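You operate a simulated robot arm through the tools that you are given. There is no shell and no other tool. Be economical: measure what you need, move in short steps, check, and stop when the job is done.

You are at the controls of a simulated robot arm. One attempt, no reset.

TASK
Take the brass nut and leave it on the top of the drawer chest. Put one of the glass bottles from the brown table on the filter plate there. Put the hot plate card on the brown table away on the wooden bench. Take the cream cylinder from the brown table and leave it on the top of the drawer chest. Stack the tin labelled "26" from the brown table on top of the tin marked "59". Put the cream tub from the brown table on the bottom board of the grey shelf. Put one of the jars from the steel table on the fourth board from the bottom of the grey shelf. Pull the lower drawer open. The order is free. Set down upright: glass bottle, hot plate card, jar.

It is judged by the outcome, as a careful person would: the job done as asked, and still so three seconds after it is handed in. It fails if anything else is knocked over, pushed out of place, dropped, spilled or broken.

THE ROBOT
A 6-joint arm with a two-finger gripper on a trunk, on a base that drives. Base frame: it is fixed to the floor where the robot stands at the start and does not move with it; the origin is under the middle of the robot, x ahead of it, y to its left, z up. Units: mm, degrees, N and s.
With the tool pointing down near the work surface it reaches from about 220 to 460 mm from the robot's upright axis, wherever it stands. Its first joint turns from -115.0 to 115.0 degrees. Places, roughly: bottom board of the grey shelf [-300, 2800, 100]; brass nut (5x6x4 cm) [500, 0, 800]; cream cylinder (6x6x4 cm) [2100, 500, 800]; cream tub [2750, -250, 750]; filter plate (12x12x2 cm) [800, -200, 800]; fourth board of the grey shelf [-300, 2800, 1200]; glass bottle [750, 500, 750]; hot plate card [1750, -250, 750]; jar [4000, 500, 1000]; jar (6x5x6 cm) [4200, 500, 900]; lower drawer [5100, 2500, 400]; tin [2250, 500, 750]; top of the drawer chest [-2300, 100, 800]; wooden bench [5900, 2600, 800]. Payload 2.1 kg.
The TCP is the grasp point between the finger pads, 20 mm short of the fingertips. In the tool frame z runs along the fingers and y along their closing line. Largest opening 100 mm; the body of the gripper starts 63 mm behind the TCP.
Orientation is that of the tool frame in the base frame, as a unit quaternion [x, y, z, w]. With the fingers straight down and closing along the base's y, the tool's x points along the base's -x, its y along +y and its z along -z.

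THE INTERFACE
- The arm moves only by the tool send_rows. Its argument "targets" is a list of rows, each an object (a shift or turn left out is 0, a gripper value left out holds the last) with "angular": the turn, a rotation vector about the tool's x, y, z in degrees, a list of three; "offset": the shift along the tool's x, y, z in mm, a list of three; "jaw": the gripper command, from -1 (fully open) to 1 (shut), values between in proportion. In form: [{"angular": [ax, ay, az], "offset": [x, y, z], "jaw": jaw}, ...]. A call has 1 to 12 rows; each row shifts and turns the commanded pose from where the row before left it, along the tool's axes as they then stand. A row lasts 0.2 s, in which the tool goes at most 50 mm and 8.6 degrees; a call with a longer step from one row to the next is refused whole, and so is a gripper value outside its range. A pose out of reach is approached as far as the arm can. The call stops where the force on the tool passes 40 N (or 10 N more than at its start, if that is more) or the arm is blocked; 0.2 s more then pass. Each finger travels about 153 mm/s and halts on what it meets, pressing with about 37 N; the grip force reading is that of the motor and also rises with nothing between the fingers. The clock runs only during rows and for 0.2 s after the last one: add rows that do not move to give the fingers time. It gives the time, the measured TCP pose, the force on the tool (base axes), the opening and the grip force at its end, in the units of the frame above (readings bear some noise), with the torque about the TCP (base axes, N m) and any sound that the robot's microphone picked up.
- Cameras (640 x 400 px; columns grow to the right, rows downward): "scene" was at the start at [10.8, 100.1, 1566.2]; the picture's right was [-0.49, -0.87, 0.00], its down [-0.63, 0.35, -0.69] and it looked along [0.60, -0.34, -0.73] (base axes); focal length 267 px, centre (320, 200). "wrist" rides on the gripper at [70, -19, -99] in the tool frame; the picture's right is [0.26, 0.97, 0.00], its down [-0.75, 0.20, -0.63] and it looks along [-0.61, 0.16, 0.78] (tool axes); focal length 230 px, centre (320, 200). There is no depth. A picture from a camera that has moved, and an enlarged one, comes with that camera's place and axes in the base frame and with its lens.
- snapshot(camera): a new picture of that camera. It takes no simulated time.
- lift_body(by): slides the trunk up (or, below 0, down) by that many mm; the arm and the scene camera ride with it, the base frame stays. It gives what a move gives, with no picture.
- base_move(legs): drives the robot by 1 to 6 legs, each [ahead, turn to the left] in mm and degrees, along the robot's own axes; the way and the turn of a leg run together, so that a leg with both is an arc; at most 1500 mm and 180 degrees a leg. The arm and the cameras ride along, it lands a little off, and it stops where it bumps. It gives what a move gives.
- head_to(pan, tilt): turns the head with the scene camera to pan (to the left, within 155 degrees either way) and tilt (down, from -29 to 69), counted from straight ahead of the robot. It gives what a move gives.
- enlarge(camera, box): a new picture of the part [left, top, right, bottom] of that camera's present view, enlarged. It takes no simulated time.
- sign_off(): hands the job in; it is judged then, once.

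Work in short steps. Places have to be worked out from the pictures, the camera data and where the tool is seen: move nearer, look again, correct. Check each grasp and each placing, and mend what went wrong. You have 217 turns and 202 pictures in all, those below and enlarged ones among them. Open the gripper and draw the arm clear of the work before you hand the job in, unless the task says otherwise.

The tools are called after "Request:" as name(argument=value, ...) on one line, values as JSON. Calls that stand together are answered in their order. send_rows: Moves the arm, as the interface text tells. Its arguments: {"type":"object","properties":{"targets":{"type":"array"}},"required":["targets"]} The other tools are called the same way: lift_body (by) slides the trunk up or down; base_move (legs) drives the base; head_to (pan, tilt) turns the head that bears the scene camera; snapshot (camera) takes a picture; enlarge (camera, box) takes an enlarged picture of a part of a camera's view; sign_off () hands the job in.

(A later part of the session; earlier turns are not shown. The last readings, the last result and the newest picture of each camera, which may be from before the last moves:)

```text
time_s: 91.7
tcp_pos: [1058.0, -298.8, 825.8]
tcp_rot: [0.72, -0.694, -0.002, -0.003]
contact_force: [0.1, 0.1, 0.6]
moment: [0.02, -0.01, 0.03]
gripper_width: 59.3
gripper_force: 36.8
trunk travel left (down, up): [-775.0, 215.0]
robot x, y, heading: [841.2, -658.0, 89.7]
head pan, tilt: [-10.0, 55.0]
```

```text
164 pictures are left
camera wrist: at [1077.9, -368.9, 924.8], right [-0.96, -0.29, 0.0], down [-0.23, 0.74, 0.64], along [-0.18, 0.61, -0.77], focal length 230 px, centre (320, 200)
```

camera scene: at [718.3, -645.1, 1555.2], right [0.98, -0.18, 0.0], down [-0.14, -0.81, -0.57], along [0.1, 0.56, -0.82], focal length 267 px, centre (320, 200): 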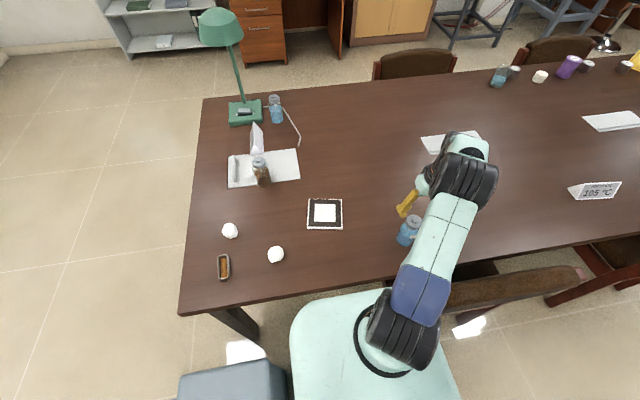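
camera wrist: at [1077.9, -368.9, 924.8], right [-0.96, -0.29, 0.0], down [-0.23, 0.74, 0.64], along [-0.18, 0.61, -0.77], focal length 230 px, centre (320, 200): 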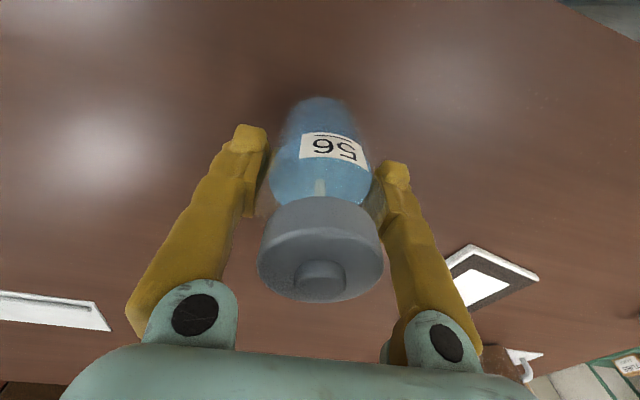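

Firm grip at 59 mm. I lift the bottle, raise the trunk 60 mm (clears the tabletop) and creep ahead 45 mm so the plate at (820,-160) is in reach.

Request:
send_rows(targets=[{"offset": [0, 0, -20]}, {"offset": [0, 0, -40]}, {"offset": [20, 40, 0]}, {"offset": [20, 40, 0]}, {"offset": [0, 40, 0]}, {"offset": [0, 40, 0]}])

Request:
lift_body(by=60)

Request:
base_move(legs=[[45, 0]])

Request:
snapshot(camera="scene")

Request:
snapshot(camera="wrist")

```text
time_s: 93.1
tcp_pos: [896.6, -346.1, 886.3]
tcp_rot: [0.72, -0.694, -0.001, -0.004]
contact_force: [-1.7, -0.8, -4.2]
moment: [-0.02, -0.02, 0.02]
gripper_width: 59.4
gripper_force: 37.6
trunk travel left (down, up): [-775.0, 215.0]
robot x, y, heading: [841.4, -657.5, 89.7]
head pan, tilt: [-10.0, 55.0]
```

```text
time_s: 94.1
tcp_pos: [897.9, -344.5, 945.9]
tcp_rot: [0.72, -0.694, -0.003, -0.003]
contact_force: [1.3, 0.2, -3.3]
moment: [0.0, 0.01, 0.0]
gripper_width: 59.0
gripper_force: 36.6
trunk travel left (down, up): [-835.0, 155.0]
robot x, y, heading: [844.7, -657.8, 90.2]
head pan, tilt: [-10.0, 55.0]
```

```text
time_s: 95.0
tcp_pos: [898.6, -308.7, 947.6]
tcp_rot: [0.72, -0.694, -0.006, -0.006]
contact_force: [0.5, -1.4, -2.6]
moment: [0.08, 0.04, -0.01]
gripper_width: 59.2
gripper_force: 36.9
trunk travel left (down, up): [-835.0, 155.0]
robot x, y, heading: [841.9, -613.9, 89.8]
head pan, tilt: [-10.0, 55.0]
```

```text
163 pictures are left
camera scene: at [716.4, -612.8, 1615.1], right [0.98, -0.17, 0.0], down [-0.14, -0.8, -0.58], along [0.1, 0.57, -0.81], focal length 267 px, centre (320, 200)
```

scene: 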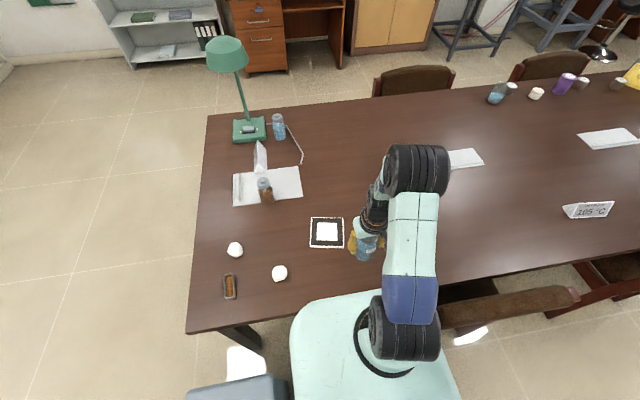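

```text
162 pictures are left
camera wrist: at [918.6, -379.4, 1046.8], right [-0.96, -0.29, -0.01], down [-0.23, 0.73, 0.64], along [-0.18, 0.62, -0.77], focal length 230 px, centre (320, 200)
```

wrist: 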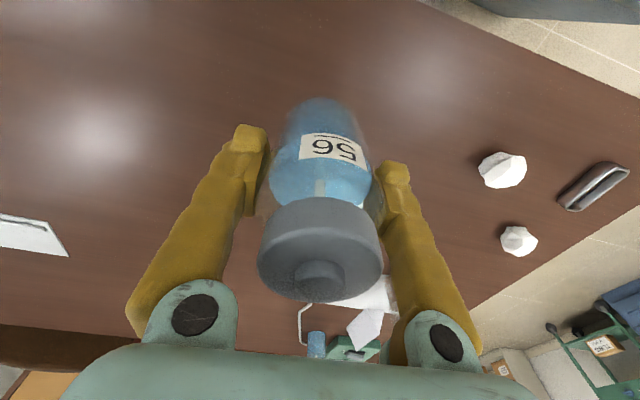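

Plate centre confirmed (820,-161). I carry the bottle over it and lower part way.

Request:
send_rows(targets=[{"offset": [-37.1, 18.3, 0]}, {"offset": [-37.1, 18.3, 0]}, {"offset": [-37.1, 18.3, 0]}, {"offset": [-37.1, 18.3, 0]}, {"offset": [0, 0, 40]}, {"offset": [0, 0, 25]}])

Request:
enlarge(camera="scene", box=[240, 150, 400, 250])

Request:
snapshot(camera="wrist")

```text
time_s: 96.4
tcp_pos: [820.5, -156.2, 881.1]
tcp_rot: [0.72, -0.694, -0.003, -0.004]
contact_force: [-1.0, -0.6, -3.0]
moment: [-0.05, 0.0, -0.01]
gripper_width: 59.1
gripper_force: 37.0
trunk travel left (down, up): [-835.0, 155.0]
robot x, y, heading: [843.4, -612.8, 90.1]
head pan, tilt: [-10.0, 55.0]
```

```text
4.00 times, centred on (320, 200) of scene
camera zoom: at [716.2, -600.0, 1615.0], right [0.98, -0.17, 0.0], down [-0.14, -0.81, -0.57], along [0.1, 0.56, -0.82], focal length 1068 px, centre (320, 200)
```

zoom: 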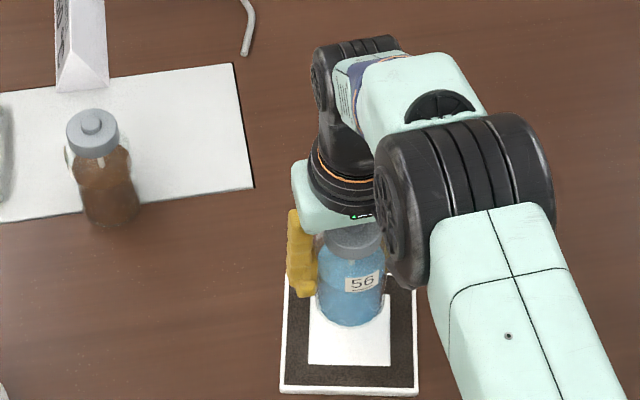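

```text
160 pictures are left
camera wrist: at [839.9, -225.9, 980.8], right [-0.96, -0.29, 0.0], down [-0.23, 0.74, 0.64], along [-0.18, 0.61, -0.77], focal length 230 px, centre (320, 200)
```

wrist: 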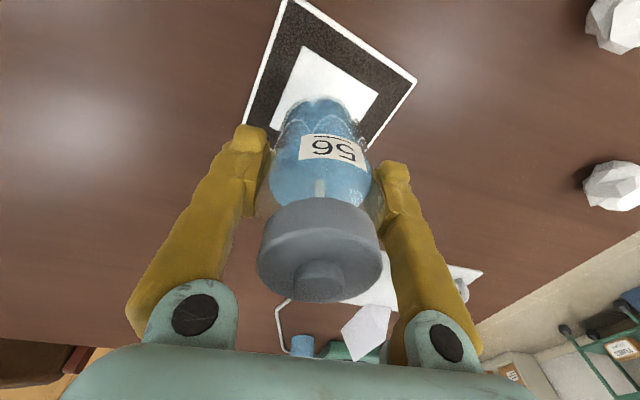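

Plate centre works out to (820,-163), so I shift back 6 mm and lower to contact.

Request:
send_rows(targets=[{"offset": [6, 1, 10]}, {"offset": [0, 0, 10]}, {"offset": [0, 0, 4]}, {"offset": [0, 0, 3]}, {"offset": [0, 0, 3]}, {"offset": [0, 0, 3]}, {"offset": [0, 0, 3]}, {"offset": [0, 0, 3]}])

Request:
snapshot(camera="wrist")

Request:
enlarge(camera="scene", box=[240, 150, 400, 250])

```text
time_s: 98.2
tcp_pos: [818.1, -162.4, 843.8]
tcp_rot: [0.72, -0.694, -0.003, -0.004]
contact_force: [0.5, 0.1, -4.0]
moment: [0.01, 0.0, 0.01]
gripper_width: 59.2
gripper_force: 36.5
trunk travel left (down, up): [-835.0, 155.0]
robot x, y, heading: [845.1, -615.7, 90.4]
head pan, tilt: [-10.0, 55.0]
```

```text
159 pictures are left
camera wrist: at [839.3, -231.7, 942.1], right [-0.96, -0.29, -0.01], down [-0.23, 0.74, 0.64], along [-0.18, 0.61, -0.77], focal length 230 px, centre (320, 200)
```

wrist: 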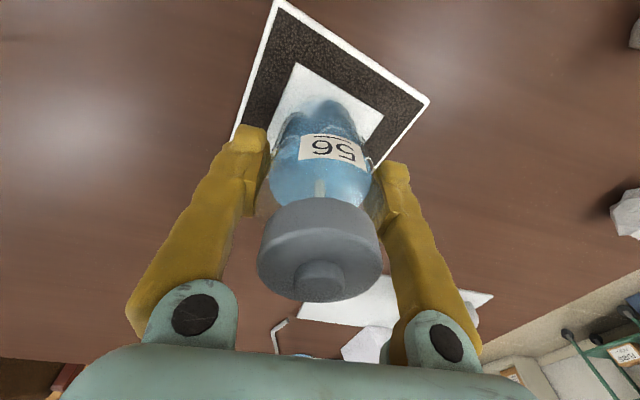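

```text
4.00 times, centred on (320, 200) of scene
camera zoom: at [716.2, -600.8, 1615.0], right [0.98, -0.17, 0.0], down [-0.14, -0.81, -0.57], along [0.1, 0.56, -0.82], focal length 1068 px, centre (320, 200)
```

zoom: 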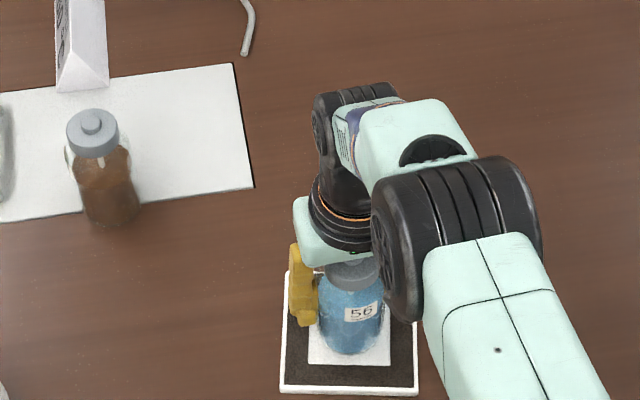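

No contact yet; continue in small steps.

Request:
send_rows(targets=[{"offset": [0, 0, 2]}, {"offset": [0, 0, 2]}, {"offset": [0, 0, 2]}, {"offset": [0, 0, 2]}, {"offset": [0, 0, 2]}])

```text
time_s: 99.4
tcp_pos: [819.7, -161.7, 836.3]
tcp_rot: [0.72, -0.694, -0.006, -0.006]
contact_force: [-0.9, 1.8, 21.5]
moment: [-0.47, 0.05, -0.05]
gripper_width: 59.2
gripper_force: 37.8
trunk travel left (down, up): [-835.0, 155.0]
robot x, y, heading: [842.3, -611.9, 89.8]
head pan, tilt: [-10.0, 55.0]
```

In contact (≈25 N). I release and rise straight up.

Request:
send_rows(targets=[{"offset": [0, 0, -1], "jaw": -0.6}, {"jaw": -1}, {"offset": [0, 0, -20]}, {"offset": [0, 0, -45]}, {"offset": [0, 0, -45]}, {"offset": [40, 0, 0]}, {"offset": [45, 0, 0]}, {"offset": [45, 0, 0]}])

Request:
enlarge(camera="scene", box=[240, 150, 400, 250])

```text
time_s: 101.2
tcp_pos: [826.1, -293.5, 942.5]
tcp_rot: [0.719, -0.695, -0.004, -0.006]
contact_force: [0.0, 0.1, -0.5]
moment: [0.03, -0.03, -0.03]
gripper_width: 99.9
gripper_force: 0.0
trunk travel left (down, up): [-835.0, 155.0]
robot x, y, heading: [841.2, -612.5, 90.1]
head pan, tilt: [-10.0, 55.0]
```

```text
4.00 times, centred on (320, 200) of scene
camera zoom: at [716.3, -603.4, 1615.0], right [0.98, -0.17, 0.0], down [-0.14, -0.81, -0.57], along [0.1, 0.57, -0.82], focal length 1068 px, centre (320, 200)
```

zoom: 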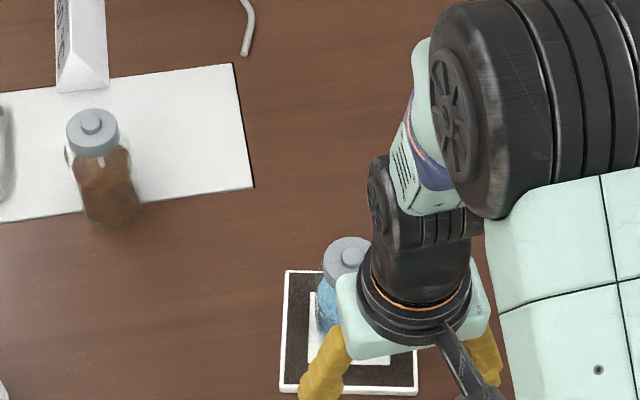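

Bottle stands on the plate. I back out straight, then move along the aisle to view the hot plate card.

Request:
base_move(legs=[[-520, 0], [0, -90], [800, 0]])

Request:
head_to(pan=80, tilt=45)

Request:
snapshot(camera="scene")

```text
time_s: 111.9
tcp_pos: [1960.5, -1110.5, 942.5]
tcp_rot: [-0.018, 1.0, -0.002, 0.006]
contact_force: [-0.5, 0.5, 0.4]
moment: [0.05, 0.01, -0.02]
gripper_width: 100.0
gripper_force: 0.0
trunk travel left (down, up): [-835.0, 155.0]
robot x, y, heading: [1643.8, -1126.3, 0.3]
head pan, tilt: [-10.0, 55.0]
```

```text
time_s: 113.6
tcp_pos: [1961.0, -1111.3, 941.4]
tcp_rot: [-0.019, 1.0, -0.001, 0.004]
contact_force: [0.0, -0.7, 0.9]
moment: [-0.03, 0.0, -0.02]
gripper_width: 100.1
gripper_force: 0.0
trunk travel left (down, up): [-835.0, 155.0]
robot x, y, heading: [1636.0, -1125.8, 0.1]
head pan, tilt: [80.0, 45.0]
```

```text
156 pictures are left
camera scene: at [1596.0, -908.7, 1628.4], right [0.98, -0.17, 0.0], down [-0.12, -0.7, -0.71], along [0.12, 0.7, -0.71], focal length 267 px, centre (320, 200)
```

scene: 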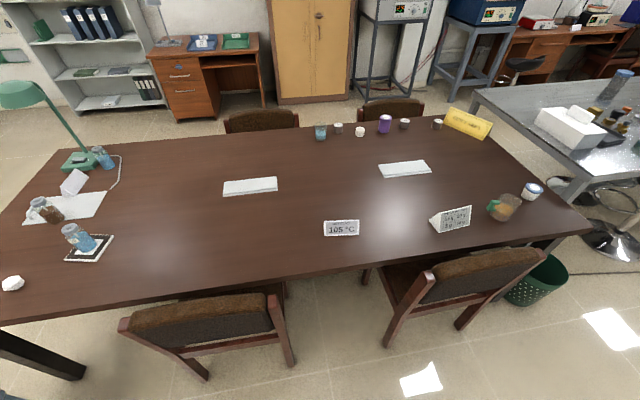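

I zoom in to read cards and tins.

Request:
enlarge(camera="scene", box=[300, 170, 560, 330])

Request:
enlarge(camera="scene", box=[300, 90, 500, 215])

```text
2.46 times, centred on (430, 250) of scene
camera zoom: at [1596.0, -908.7, 1628.4], right [0.98, -0.17, 0.0], down [-0.12, -0.7, -0.71], along [0.12, 0.7, -0.71], focal length 657 px, centre (49, 77)
```

zoom: 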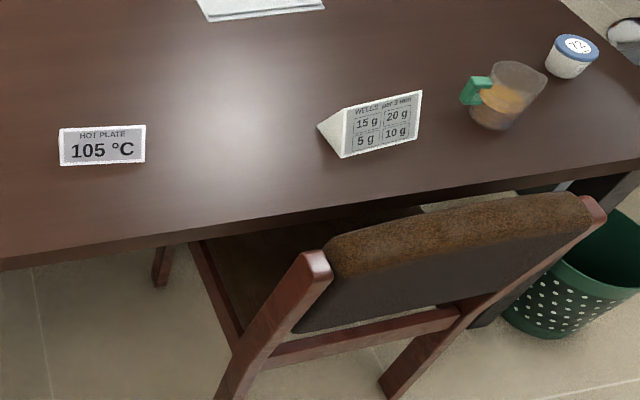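

```text
3.20 times, centred on (400, 152) of scene
camera zoom: at [1596.0, -908.7, 1628.4], right [0.98, -0.17, 0.0], down [-0.12, -0.7, -0.71], along [0.12, 0.7, -0.71], focal length 854 px, centre (64, 352)
```

zoom: 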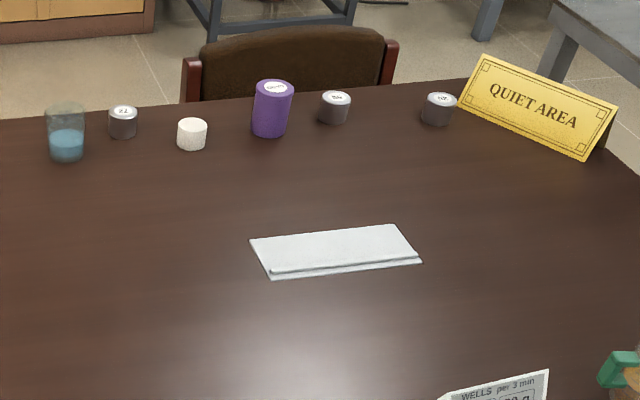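

The target is "HOT PLATE 105 °C" at about (1797,-251); gap between chairs is x 1520–2049, so I come in at x≈1785.

Request:
base_move(legs=[[147, 0], [0, 90], [440, 0]])

Request:
head_to(pan=-10, tilt=58)

Request:
snapshot(camera="scene")

Request:
snapshot(camera="wrist")

```text
time_s: 121.1
tcp_pos: [1740.7, -370.6, 941.4]
tcp_rot: [0.733, -0.68, -0.004, -0.005]
contact_force: [0.6, 0.0, -0.2]
moment: [0.0, 0.02, 0.03]
gripper_width: 100.1
gripper_force: 0.1
trunk travel left (down, up): [-835.0, 155.0]
robot x, y, heading: [1766.4, -689.4, 92.2]
head pan, tilt: [80.0, 45.0]
```

```text
time_s: 122.8
tcp_pos: [1739.6, -370.2, 942.3]
tcp_rot: [0.733, -0.68, -0.003, -0.003]
contact_force: [-1.2, -0.2, -0.2]
moment: [0.0, 0.0, 0.02]
gripper_width: 99.9
gripper_force: 0.1
trunk travel left (down, up): [-835.0, 155.0]
robot x, y, heading: [1764.9, -690.8, 92.1]
head pan, tilt: [-10.0, 58.0]
```

```text
153 pictures are left
camera scene: at [1640.8, -686.9, 1611.3], right [0.99, -0.14, 0.0], down [-0.11, -0.84, -0.53], along [0.07, 0.53, -0.85], focal length 267 px, centre (320, 200)
```

scene: 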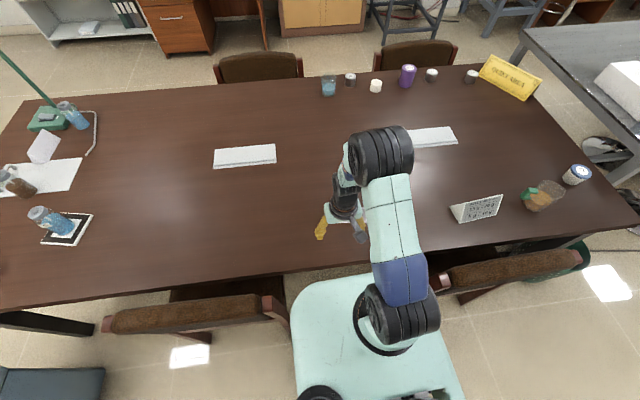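

```text
152 pictures are left
camera wrist: at [1762.6, -439.2, 1040.2], right [-0.94, -0.33, -0.01], down [-0.26, 0.73, 0.64], along [-0.21, 0.6, -0.77], focal length 230 px, centre (320, 200)
```

wrist: 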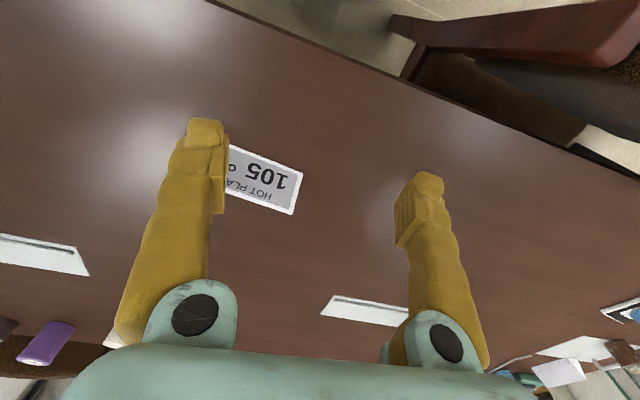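

Card's left end is x≈1725. I swing the arm left to expose the card to the head camera.

Request:
send_rows(targets=[{"offset": [20, 45, -20]}, {"offset": [20, 45, -20]}, {"offset": [20, 45, 0]}, {"offset": [20, 45, 0]}])

Request:
enlarge(camera="scene", box=[280, 170, 440, 270])

Request:
enlarge(camera="wrist", box=[0, 0, 320, 200])

```text
refused: row 1 steps farther than a row can; nothing moved
```

```text
4.00 times, centred on (360, 220) of scene
camera zoom: at [1640.8, -686.9, 1611.3], right [0.99, -0.14, 0.0], down [-0.11, -0.84, -0.53], along [0.07, 0.53, -0.85], focal length 1068 px, centre (160, 120)
```

zoom: 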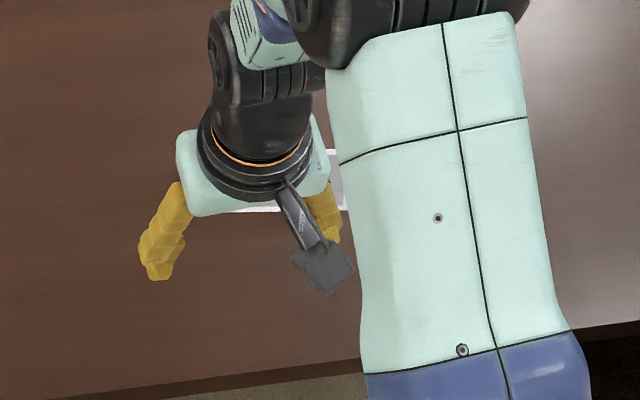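

```text
2.00 times, centred on (160, 100) of wrist
camera zoom: at [1762.6, -439.2, 1040.2], right [-0.94, -0.33, -0.01], down [-0.26, 0.73, 0.64], along [-0.21, 0.6, -0.77], focal length 460 px, centre (640, 400)
```

zoom: 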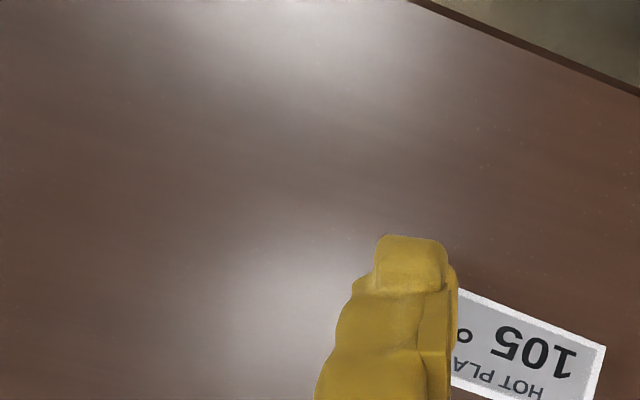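

Steps were too long; I retry with smaller ones.

Request:
send_rows(targets=[{"offset": [0, 40, -20]}, {"offset": [0, 40, -20]}, {"offset": [0, 45, 0]}, {"offset": [0, 45, 0]}, {"offset": [0, 45, 0]}])

Request:
enlarge(camera="scene", box=[280, 170, 440, 270])

Request:
snapshot(camera="wrist")

```text
time_s: 124.0
tcp_pos: [1525.0, -387.1, 981.8]
tcp_rot: [0.733, -0.68, -0.002, -0.005]
contact_force: [0.2, -0.4, 0.4]
moment: [0.01, -0.03, -0.04]
gripper_width: 100.0
gripper_force: 0.1
trunk travel left (down, up): [-835.0, 155.0]
robot x, y, heading: [1768.1, -690.5, 92.3]
head pan, tilt: [-10.0, 58.0]
```

```text
4.00 times, centred on (360, 220) of scene
camera zoom: at [1638.7, -687.2, 1611.1], right [0.99, -0.14, 0.0], down [-0.11, -0.84, -0.53], along [0.07, 0.53, -0.85], focal length 1068 px, centre (160, 120)
```

zoom: 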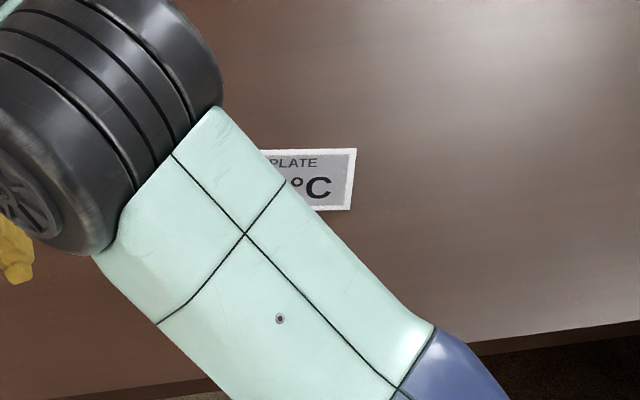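

```text
148 pictures are left
camera wrist: at [1548.1, -455.2, 1079.0], right [-0.94, -0.33, -0.01], down [-0.26, 0.73, 0.64], along [-0.21, 0.6, -0.77], focal length 230 px, centre (320, 200)
```

wrist: 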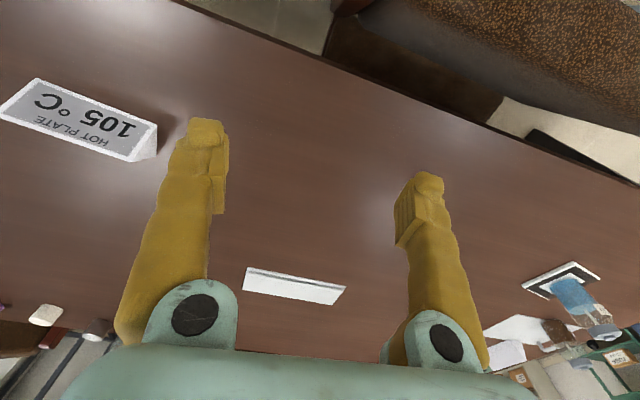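

Card: tent prism, base y −264..−211, ridge ~822 high, centre (1799,−237), ridge turned about −5°. I move above and turn the gripper to close across the ridge.

Request:
send_rows(targets=[{"offset": [-18.4, -40.6, 0]}, {"offset": [-18.4, -40.6, 0]}, {"offset": [-18.4, -40.6, 0]}, {"offset": [-18.4, -40.6, 0]}, {"offset": [-18.4, -40.6, 0]}, {"offset": [-18.4, -40.6, 0]}, {"offset": [-18.4, -40.6, 0]}])

Request:
send_rows(targets=[{"angular": [0, 0, -8.1]}, {"angular": [0, 0, -8.1]}, {"angular": [0, 0, -8.1]}, {"angular": [0, 0, -8.1]}, {"angular": [0, 0, -8.1]}, {"angular": [0, 0, -8.1]}, {"angular": [0, 0, -8.1]}, {"angular": [0, 0, -8.1]}, {"angular": [0, 0, -8.1]}, {"angular": [0, 0, -8.1]}])

Request:
snapshot(camera="wrist")

Request:
snapshot(camera="scene")

```text
time_s: 125.6
tcp_pos: [1801.7, -234.7, 982.2]
tcp_rot: [0.734, -0.679, -0.003, -0.003]
contact_force: [0.8, -1.4, 0.2]
moment: [-0.02, 0.03, -0.01]
gripper_width: 100.1
gripper_force: 0.1
trunk travel left (down, up): [-835.0, 155.0]
robot x, y, heading: [1769.2, -691.4, 92.3]
head pan, tilt: [-10.0, 58.0]
```

```text
time_s: 127.8
tcp_pos: [1798.5, -237.3, 982.2]
tcp_rot: [0.999, -0.039, 0.002, -0.006]
contact_force: [-0.2, -0.3, -0.5]
moment: [0.0, -0.01, 0.0]
gripper_width: 99.9
gripper_force: 0.1
trunk travel left (down, up): [-835.0, 155.0]
robot x, y, heading: [1767.0, -690.7, 92.3]
head pan, tilt: [-10.0, 58.0]
```

```text
147 pictures are left
camera wrist: at [1868.4, -224.5, 1082.2], right [0.18, -0.98, -0.01], down [-0.76, -0.15, 0.63], along [-0.62, -0.11, -0.78], focal length 230 px, centre (320, 200)
```

wrist: 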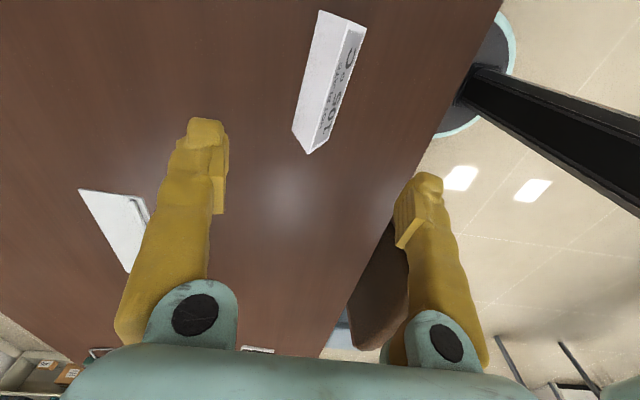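

```text
146 pictures are left
camera scene: at [1641.0, -686.9, 1611.3], right [0.99, -0.14, 0.0], down [-0.12, -0.84, -0.53], along [0.07, 0.53, -0.85], focal length 267 px, centre (320, 200)
```

scene: 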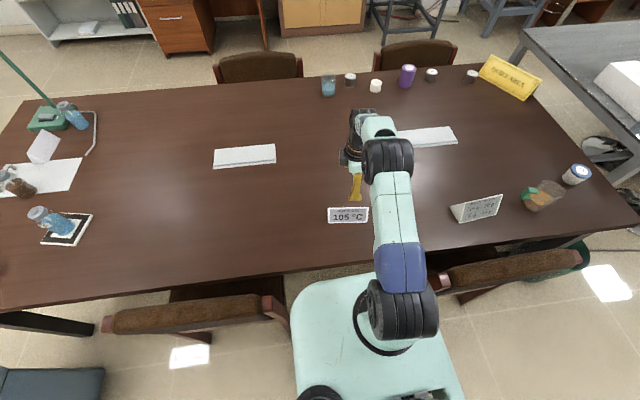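

Aligned: ridge centre (1800,-238), angle −5°. I descend to z≈800 first and check.

Request:
send_rows(targets=[{"offset": [1, 0, 45]}, {"offset": [0, 0, 45]}, {"offset": [0, 0, 45]}, {"offset": [0, 0, 35]}])

Request:
snapshot(camera="wrist")

Request:
enlarge(camera="scene", box=[280, 150, 440, 250])

```text
time_s: 128.8
tcp_pos: [1797.7, -238.9, 812.9]
tcp_rot: [0.999, -0.041, 0.0, -0.004]
contact_force: [0.7, -0.1, -0.4]
moment: [-0.02, 0.03, -0.02]
gripper_width: 99.8
gripper_force: 0.2
out of reach, approached as far as the arm can: row 4
trunk travel left (down, up): [-835.0, 155.0]
robot x, y, heading: [1770.1, -692.2, 92.3]
head pan, tilt: [-10.0, 58.0]
```

```text
145 pictures are left
camera wrist: at [1868.6, -226.0, 912.4], right [0.18, -0.98, -0.01], down [-0.77, -0.14, 0.63], along [-0.62, -0.11, -0.78], focal length 230 px, centre (320, 200)
```

wrist: 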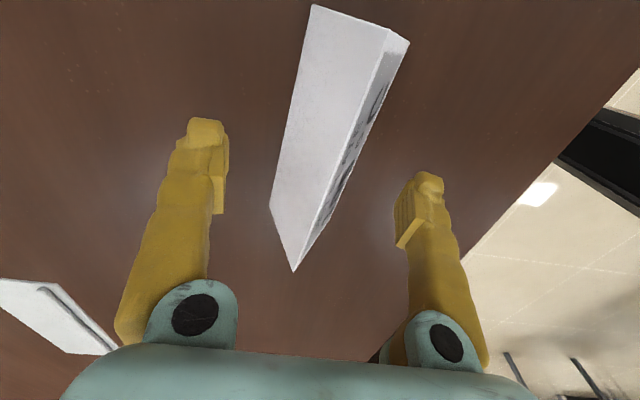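

```text
4.00 times, centred on (360, 200) of scene
camera zoom: at [1640.9, -686.7, 1611.3], right [0.99, -0.14, 0.0], down [-0.12, -0.84, -0.53], along [0.07, 0.52, -0.85], focal length 1068 px, centre (160, 200)
```

zoom: 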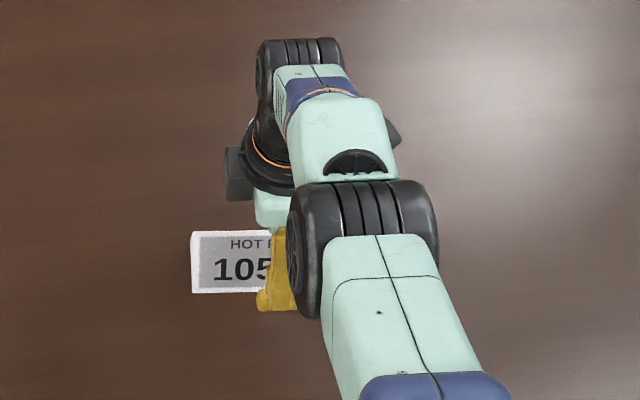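

At the arm's lower limit with the trunk raised; I lower the trunk 33 mm instead, straight down onto the card.

Request:
lift_body(by=-33)

Request:
snapshot(camera="wrist")

```text
time_s: 129.6
tcp_pos: [1798.5, -239.0, 779.7]
tcp_rot: [0.999, -0.041, 0.0, -0.004]
contact_force: [-0.9, 0.1, -0.3]
moment: [0.0, -0.02, -0.03]
gripper_width: 100.2
gripper_force: 0.1
trunk travel left (down, up): [-802.0, 188.0]
robot x, y, heading: [1765.9, -690.4, 92.2]
head pan, tilt: [-10.0, 58.0]
```

```text
143 pictures are left
camera wrist: at [1868.8, -225.9, 880.0], right [0.18, -0.98, -0.01], down [-0.77, -0.15, 0.63], along [-0.62, -0.1, -0.78], focal length 230 px, centre (320, 200)
```

wrist: 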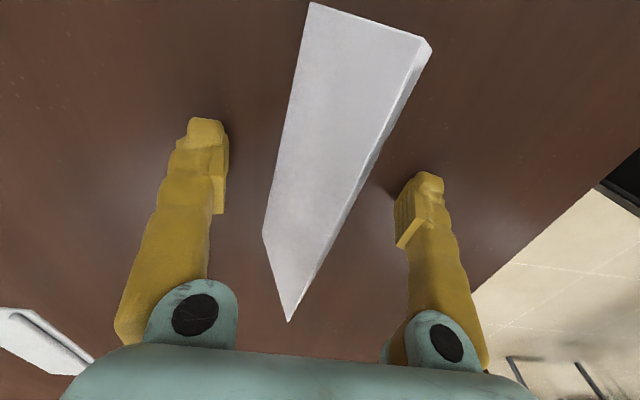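

Fingers straddle the card; close.

Request:
send_rows(targets=[{"jaw": 0}, {"jaw": 1}, {}, {}])

Request:
snapshot(camera="wrist")

```text
time_s: 130.6
tcp_pos: [1799.7, -238.3, 781.0]
tcp_rot: [0.999, -0.041, 0.001, -0.006]
contact_force: [0.4, 0.5, 0.5]
moment: [-0.03, 0.06, 0.0]
gripper_width: 47.9
gripper_force: 37.3
trunk travel left (down, up): [-802.0, 188.0]
robot x, y, heading: [1766.5, -685.6, 92.4]
head pan, tilt: [-10.0, 58.0]
```

```text
142 pictures are left
camera wrist: at [1868.7, -225.8, 880.0], right [0.18, -0.98, -0.01], down [-0.77, -0.15, 0.63], along [-0.62, -0.1, -0.78], focal length 230 px, centre (320, 200)
```

wrist: 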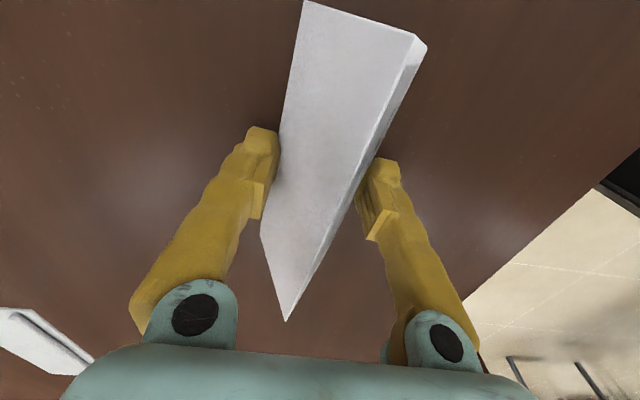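

Gripping at 48 mm. Gentle test lift of 20 mm.

Request:
send_rows(targets=[{"offset": [0, 0, -5]}, {"offset": [0, 0, -5]}, {"offset": [0, 0, -10]}, {"offset": [0, 0, -10]}])

Request:
snapshot(camera="wrist")

Request:
enlarge(camera="scene", box=[280, 150, 440, 250])

```text
time_s: 131.6
tcp_pos: [1797.7, -239.3, 811.6]
tcp_rot: [0.999, -0.042, 0.001, -0.006]
contact_force: [0.2, -0.2, 0.1]
moment: [0.04, 0.01, 0.01]
gripper_width: 47.7
gripper_force: 37.5
trunk travel left (down, up): [-802.0, 188.0]
robot x, y, heading: [1766.4, -686.5, 92.3]
head pan, tilt: [-10.0, 58.0]
```

```text
141 pictures are left
camera wrist: at [1868.2, -226.4, 910.5], right [0.18, -0.98, -0.01], down [-0.77, -0.15, 0.63], along [-0.62, -0.1, -0.78], focal length 230 px, centre (320, 200)
```

wrist: 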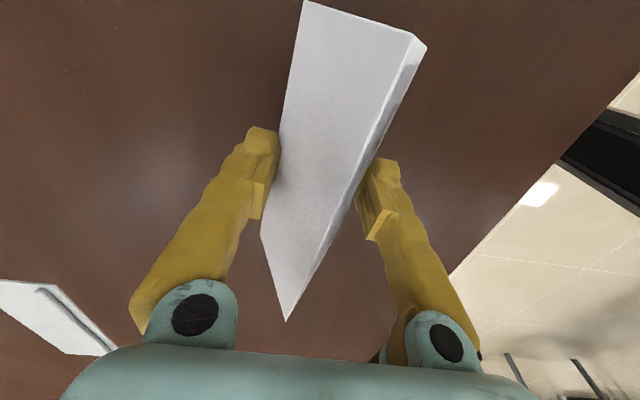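

```text
4.00 times, centred on (360, 200) of scene
camera zoom: at [1641.0, -687.1, 1578.3], right [0.99, -0.14, 0.0], down [-0.12, -0.84, -0.53], along [0.07, 0.53, -0.85], focal length 1068 px, centre (160, 200)
```

zoom: 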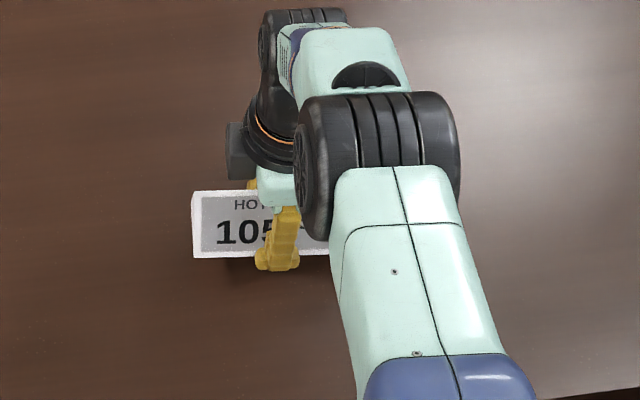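

Card held firmly. I raise and retract, back out, and scout the route past the steel table.

Request:
send_rows(targets=[{"offset": [0, 0, -40]}, {"offset": [0, 0, -40]}, {"offset": [0, 0, -40]}, {"offset": [0, 0, -30]}, {"offset": [0, 40, 0]}, {"offset": [0, 40, 0]}, {"offset": [0, 40, 0]}])

Request:
base_move(legs=[[-480, 0], [0, -92]])

Request:
head_to(pan=20, tilt=22)

Request:
snapshot(camera="scene")

Request:
snapshot(camera="wrist")

```text
time_s: 133.2
tcp_pos: [1786.8, -359.5, 959.2]
tcp_rot: [0.999, -0.041, 0.0, -0.007]
contact_force: [0.1, -0.5, -0.3]
moment: [0.03, 0.0, -0.03]
gripper_width: 47.1
gripper_force: 36.9
trunk travel left (down, up): [-802.0, 188.0]
robot x, y, heading: [1767.0, -689.1, 92.2]
head pan, tilt: [-10.0, 58.0]
```

```text
time_s: 139.9
tcp_pos: [2114.5, -1195.2, 958.7]
tcp_rot: [-0.659, 0.752, -0.004, 0.004]
contact_force: [1.3, 0.5, -0.2]
moment: [0.01, -0.01, 0.01]
gripper_width: 45.5
gripper_force: 36.9
trunk travel left (down, up): [-802.0, 188.0]
robot x, y, heading: [1785.8, -1157.9, -0.3]
head pan, tilt: [-10.0, 58.0]
```

```text
time_s: 140.9
tcp_pos: [2115.9, -1196.0, 957.8]
tcp_rot: [-0.659, 0.752, -0.004, 0.004]
contact_force: [-0.5, -0.4, 0.5]
moment: [0.02, 0.01, -0.04]
gripper_width: 45.3
gripper_force: 37.0
trunk travel left (down, up): [-802.0, 188.0]
robot x, y, heading: [1784.4, -1157.3, -0.7]
head pan, tilt: [20.0, 22.0]
```

```text
139 pictures are left
camera scene: at [1817.1, -989.4, 1630.8], right [0.33, -0.94, 0.0], down [-0.35, -0.12, -0.93], along [0.87, 0.31, -0.38], focal length 267 px, centre (320, 200)
```

scene: 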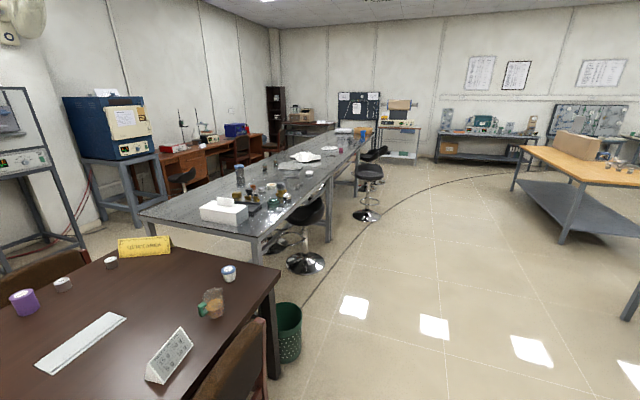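

```text
138 pictures are left
camera wrist: at [2122.4, -1267.0, 1057.8], right [-0.99, -0.13, -0.01], down [-0.11, 0.77, 0.63], along [-0.07, 0.62, -0.78], focal length 230 px, centre (320, 200)
```

wrist: 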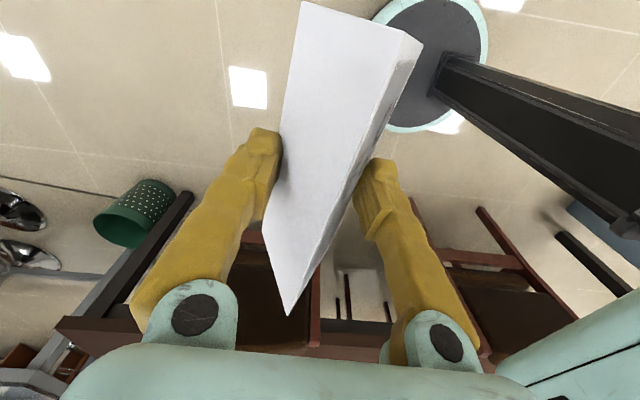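

The wedge is creeping slowly out (47.9→45.3 mm). I set the jaw command to hold just below the present width so the fingers don't keep squeezing it out, and watch the force.

Request:
send_rows(targets=[{"jaw": 0.14}, {}])

Request:
snapshot(camera="wrist")

```text
time_s: 141.5
tcp_pos: [2114.4, -1195.8, 958.9]
tcp_rot: [-0.659, 0.752, -0.004, 0.003]
contact_force: [0.0, -0.6, -0.2]
moment: [-0.05, -0.01, -0.04]
gripper_width: 45.0
gripper_force: 36.8
trunk travel left (down, up): [-802.0, 188.0]
robot x, y, heading: [1786.0, -1163.1, -0.5]
head pan, tilt: [20.0, 22.0]
```

```text
137 pictures are left
camera wrist: at [2122.4, -1266.9, 1057.8], right [-0.99, -0.13, -0.01], down [-0.11, 0.77, 0.63], along [-0.07, 0.62, -0.78], focal length 230 px, centre (320, 200)
```

wrist: 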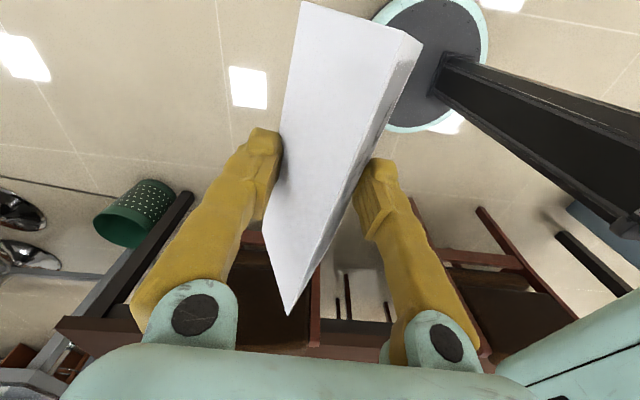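

Route: steel table is very long, so I go back round the near end of the brown table and up the left aisle. First leg: reverse along the right aisle, then turn left.

Request:
base_move(legs=[[-1500, 0], [-650, 0], [0, 90], [1400, 0]])

Request:
head_to(pan=-60, tilt=25)

Request:
snapshot(camera="scene")

Request:
snapshot(camera="wrist")

```text
time_s: 162.6
tcp_pos: [-346.2, 528.6, 957.9]
tcp_rot: [0.998, -0.066, 0.001, -0.006]
contact_force: [0.3, 0.0, -0.3]
moment: [0.04, 0.01, -0.02]
gripper_width: 42.8
gripper_force: 0.1
trunk travel left (down, up): [-802.0, 188.0]
robot x, y, heading: [-386.5, 197.0, 89.5]
head pan, tilt: [20.0, 22.0]
```

```text
time_s: 164.1
tcp_pos: [-346.2, 528.4, 959.4]
tcp_rot: [0.998, -0.065, 0.0, -0.004]
contact_force: [-0.1, -0.3, -0.3]
moment: [-0.02, -0.06, 0.0]
gripper_width: 43.1
gripper_force: 0.0
trunk travel left (down, up): [-802.0, 188.0]
robot x, y, heading: [-387.2, 201.3, 89.2]
head pan, tilt: [-60.0, 25.0]
```

```text
136 pictures are left
camera scene: at [-441.1, 186.0, 1626.0], right [0.49, -0.87, 0.0], down [-0.37, -0.21, -0.91], along [0.79, 0.45, -0.42], focal length 267 px, centre (320, 200)
```

scene: 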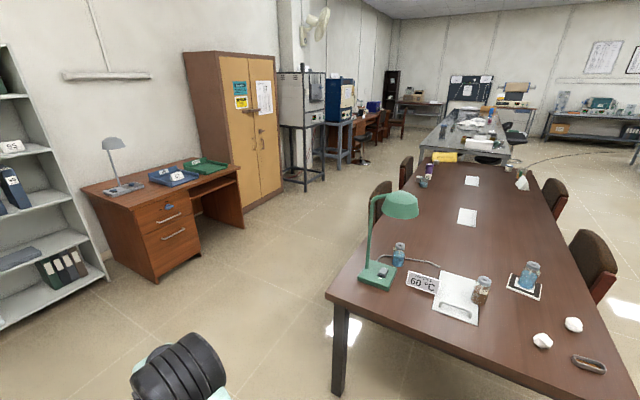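

```text
135 pictures are left
camera wrist: at [-275.6, 537.1, 1057.8], right [0.13, -0.99, -0.01], down [-0.77, -0.11, 0.63], along [-0.62, -0.07, -0.78], focal length 230 px, centre (320, 200)
```

wrist: 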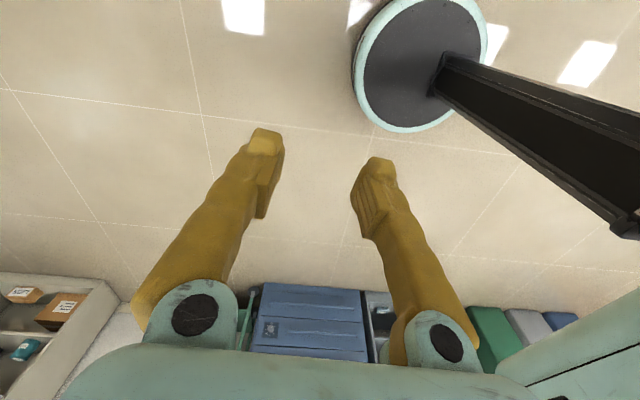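

The card slipped out on the way. I look for it on the floor along my path.

Request:
head_to(pan=-130, tilt=30)

Request:
snapshot(camera="scene")

Request:
head_to(pan=150, tilt=45)

Request:
snapshot(camera="scene")

```text
time_s: 165.5
tcp_pos: [-346.3, 528.3, 958.8]
tcp_rot: [0.998, -0.065, 0.0, -0.005]
contact_force: [-0.4, 0.8, -0.6]
moment: [-0.02, -0.03, -0.03]
gripper_width: 43.0
gripper_force: 0.0
trunk travel left (down, up): [-802.0, 188.0]
robot x, y, heading: [-383.3, 203.0, 89.3]
head pan, tilt: [-130.0, 30.0]
```

```text
134 pictures are left
camera scene: at [-452.5, 81.9, 1618.0], right [-0.65, -0.76, 0.0], down [-0.38, 0.33, -0.87], along [0.66, -0.56, -0.5], focal length 267 px, centre (320, 200)
```

scene: 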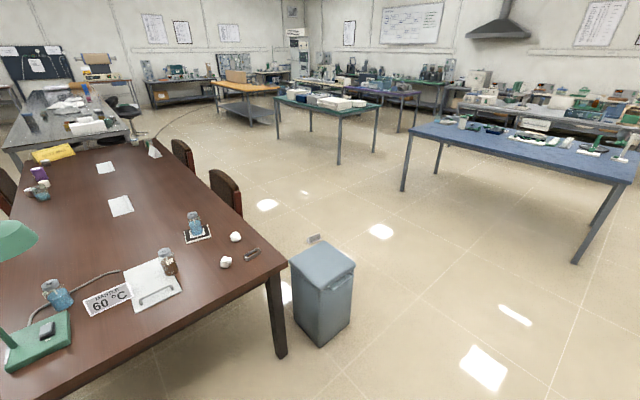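

```text
time_s: 169.4
tcp_pos: [-345.7, 529.1, 957.4]
tcp_rot: [0.998, -0.066, 0.0, -0.006]
contact_force: [0.1, 0.2, -0.4]
moment: [-0.03, 0.01, 0.02]
gripper_width: 43.1
gripper_force: 0.0
trunk travel left (down, up): [-802.0, 188.0]
robot x, y, heading: [-380.4, 199.5, 89.4]
head pan, tilt: [150.0, 45.0]
```

```text
133 pictures are left
camera scene: at [-562.7, 70.7, 1595.4], right [-0.86, 0.51, 0.0], down [0.36, 0.61, -0.71], along [-0.36, -0.61, -0.71], focal length 267 px, centre (320, 200)
```

scene: 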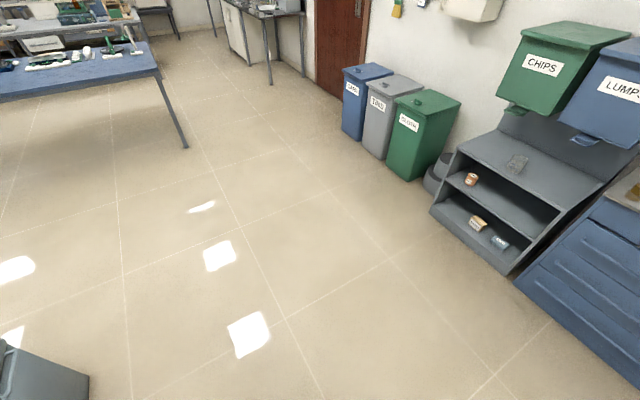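

There's something on the floor at about (1145,-1200). Zoom in.

Request:
head_to(pan=-130, tilt=30)

Request:
enlarge(camera="scene", box=[280, 215, 360, 265])

```text
time_s: 173.2
tcp_pos: [-346.0, 528.3, 959.1]
tcp_rot: [0.998, -0.066, 0.0, -0.005]
contact_force: [0.0, 0.2, -1.0]
moment: [-0.01, 0.01, 0.0]
gripper_width: 42.9
gripper_force: 0.0
trunk travel left (down, up): [-802.0, 188.0]
robot x, y, heading: [-379.6, 197.5, 89.3]
head pan, tilt: [-130.0, 30.0]
```

```text
8.00 times, centred on (320, 240) of scene
camera zoom: at [-452.6, 81.8, 1618.0], right [-0.65, -0.76, 0.0], down [-0.38, 0.33, -0.87], along [0.66, -0.56, -0.5], focal length 2136 px, centre (320, -120)
```

zoom: 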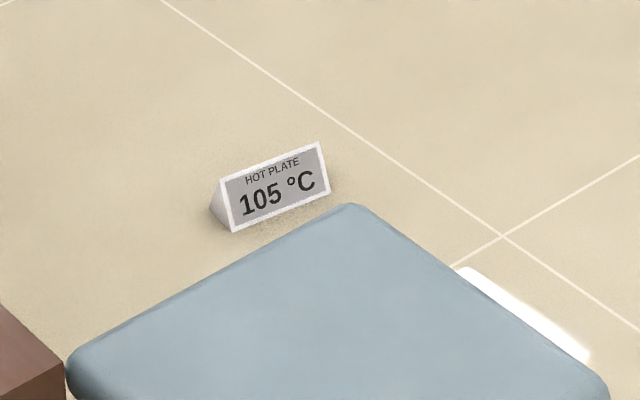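

The card is standing upright on the floor at about (1110,-1180). I return to it, stopping short to look.

Request:
base_move(legs=[[-1400, 0], [0, -89], [850, 0]])

Request:
head_to(pan=-10, tilt=55)

Request:
snapshot(camera="scene")

```text
time_s: 188.2
tcp_pos: [811.9, -1193.2, 959.0]
tcp_rot: [-0.679, 0.734, -0.004, 0.004]
contact_force: [-0.6, -0.3, -0.5]
moment: [0.02, 0.03, 0.03]
gripper_width: 42.9
gripper_force: 0.0
trunk travel left (down, up): [-802.0, 188.0]
robot x, y, heading: [479.7, -1176.9, 2.2]
head pan, tilt: [-130.0, 30.0]
```

```text
time_s: 190.2
tcp_pos: [812.4, -1192.1, 958.1]
tcp_rot: [-0.679, 0.734, -0.004, 0.003]
contact_force: [-1.2, 0.5, -1.0]
moment: [-0.02, 0.01, -0.02]
gripper_width: 42.9
gripper_force: 0.1
trunk travel left (down, up): [-802.0, 188.0]
robot x, y, heading: [481.2, -1176.1, 2.5]
head pan, tilt: [-10.0, 55.0]
```

```text
131 pictures are left
camera scene: at [489.1, -1047.3, 1582.0], right [-0.13, -0.99, 0.0], down [-0.81, 0.11, -0.57], along [0.57, -0.08, -0.82], focal length 267 px, centre (320, 200)
```

scene: 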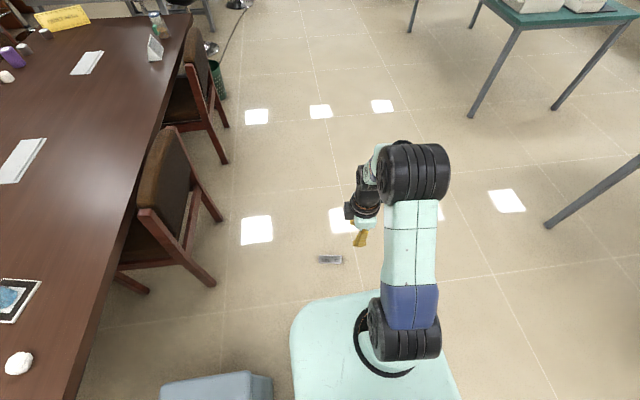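

Card at (1116,-1198), text toward me. I drive 215 mm ahead and then enlarge.

Request:
base_move(legs=[[215, 0]])

Request:
send_rows(targets=[{"offset": [0, 0, 0], "jaw": -1}, {"offset": [-45, 0, 0]}, {"offset": [-45, 0, 0]}, {"offset": [-45, 0, 0]}])

Request:
enlarge(camera="scene", box=[240, 220, 400, 320])

Request:
snapshot(camera="wrist")

```text
time_s: 191.9
tcp_pos: [1029.1, -1184.2, 959.2]
tcp_rot: [-0.678, 0.735, -0.004, 0.004]
contact_force: [-0.2, -0.7, 0.2]
moment: [0.0, 0.02, 0.05]
gripper_width: 43.3
gripper_force: 0.3
trunk travel left (down, up): [-802.0, 188.0]
robot x, y, heading: [695.7, -1165.2, 2.4]
head pan, tilt: [-10.0, 55.0]
```

```text
time_s: 192.9
tcp_pos: [1040.1, -1047.7, 957.6]
tcp_rot: [-0.678, 0.735, -0.005, 0.003]
contact_force: [0.1, 0.5, 0.6]
moment: [-0.03, 0.0, 0.01]
gripper_width: 100.0
gripper_force: 0.1
trunk travel left (down, up): [-802.0, 188.0]
robot x, y, heading: [703.2, -1167.1, 2.5]
head pan, tilt: [-10.0, 55.0]
```

```text
4.00 times, centred on (320, 270) of scene
camera zoom: at [706.9, -1036.5, 1581.8], right [-0.13, -0.99, 0.0], down [-0.81, 0.11, -0.57], along [0.57, -0.08, -0.82], focal length 1068 px, centre (320, -80)
```

zoom: 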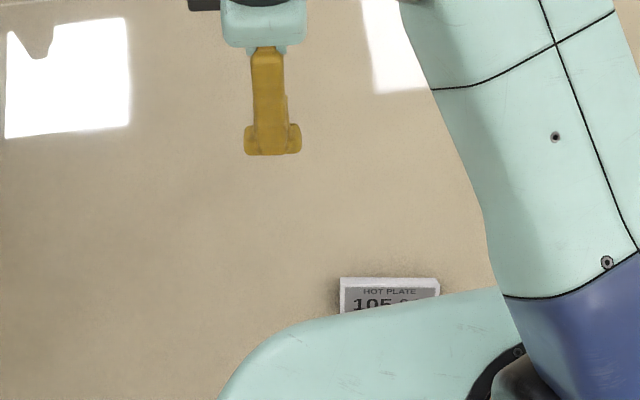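

```text
129 pictures are left
camera wrist: at [1051.8, -1118.6, 1057.0], right [-0.98, -0.18, -0.01], down [-0.15, 0.77, 0.63], along [-0.1, 0.62, -0.78], focal length 230 px, centre (320, 200)
```

wrist: 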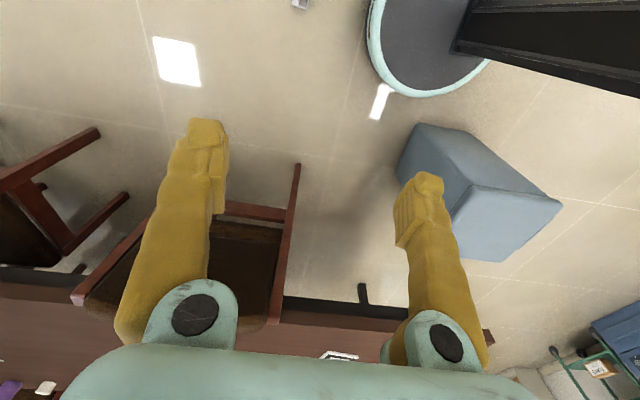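

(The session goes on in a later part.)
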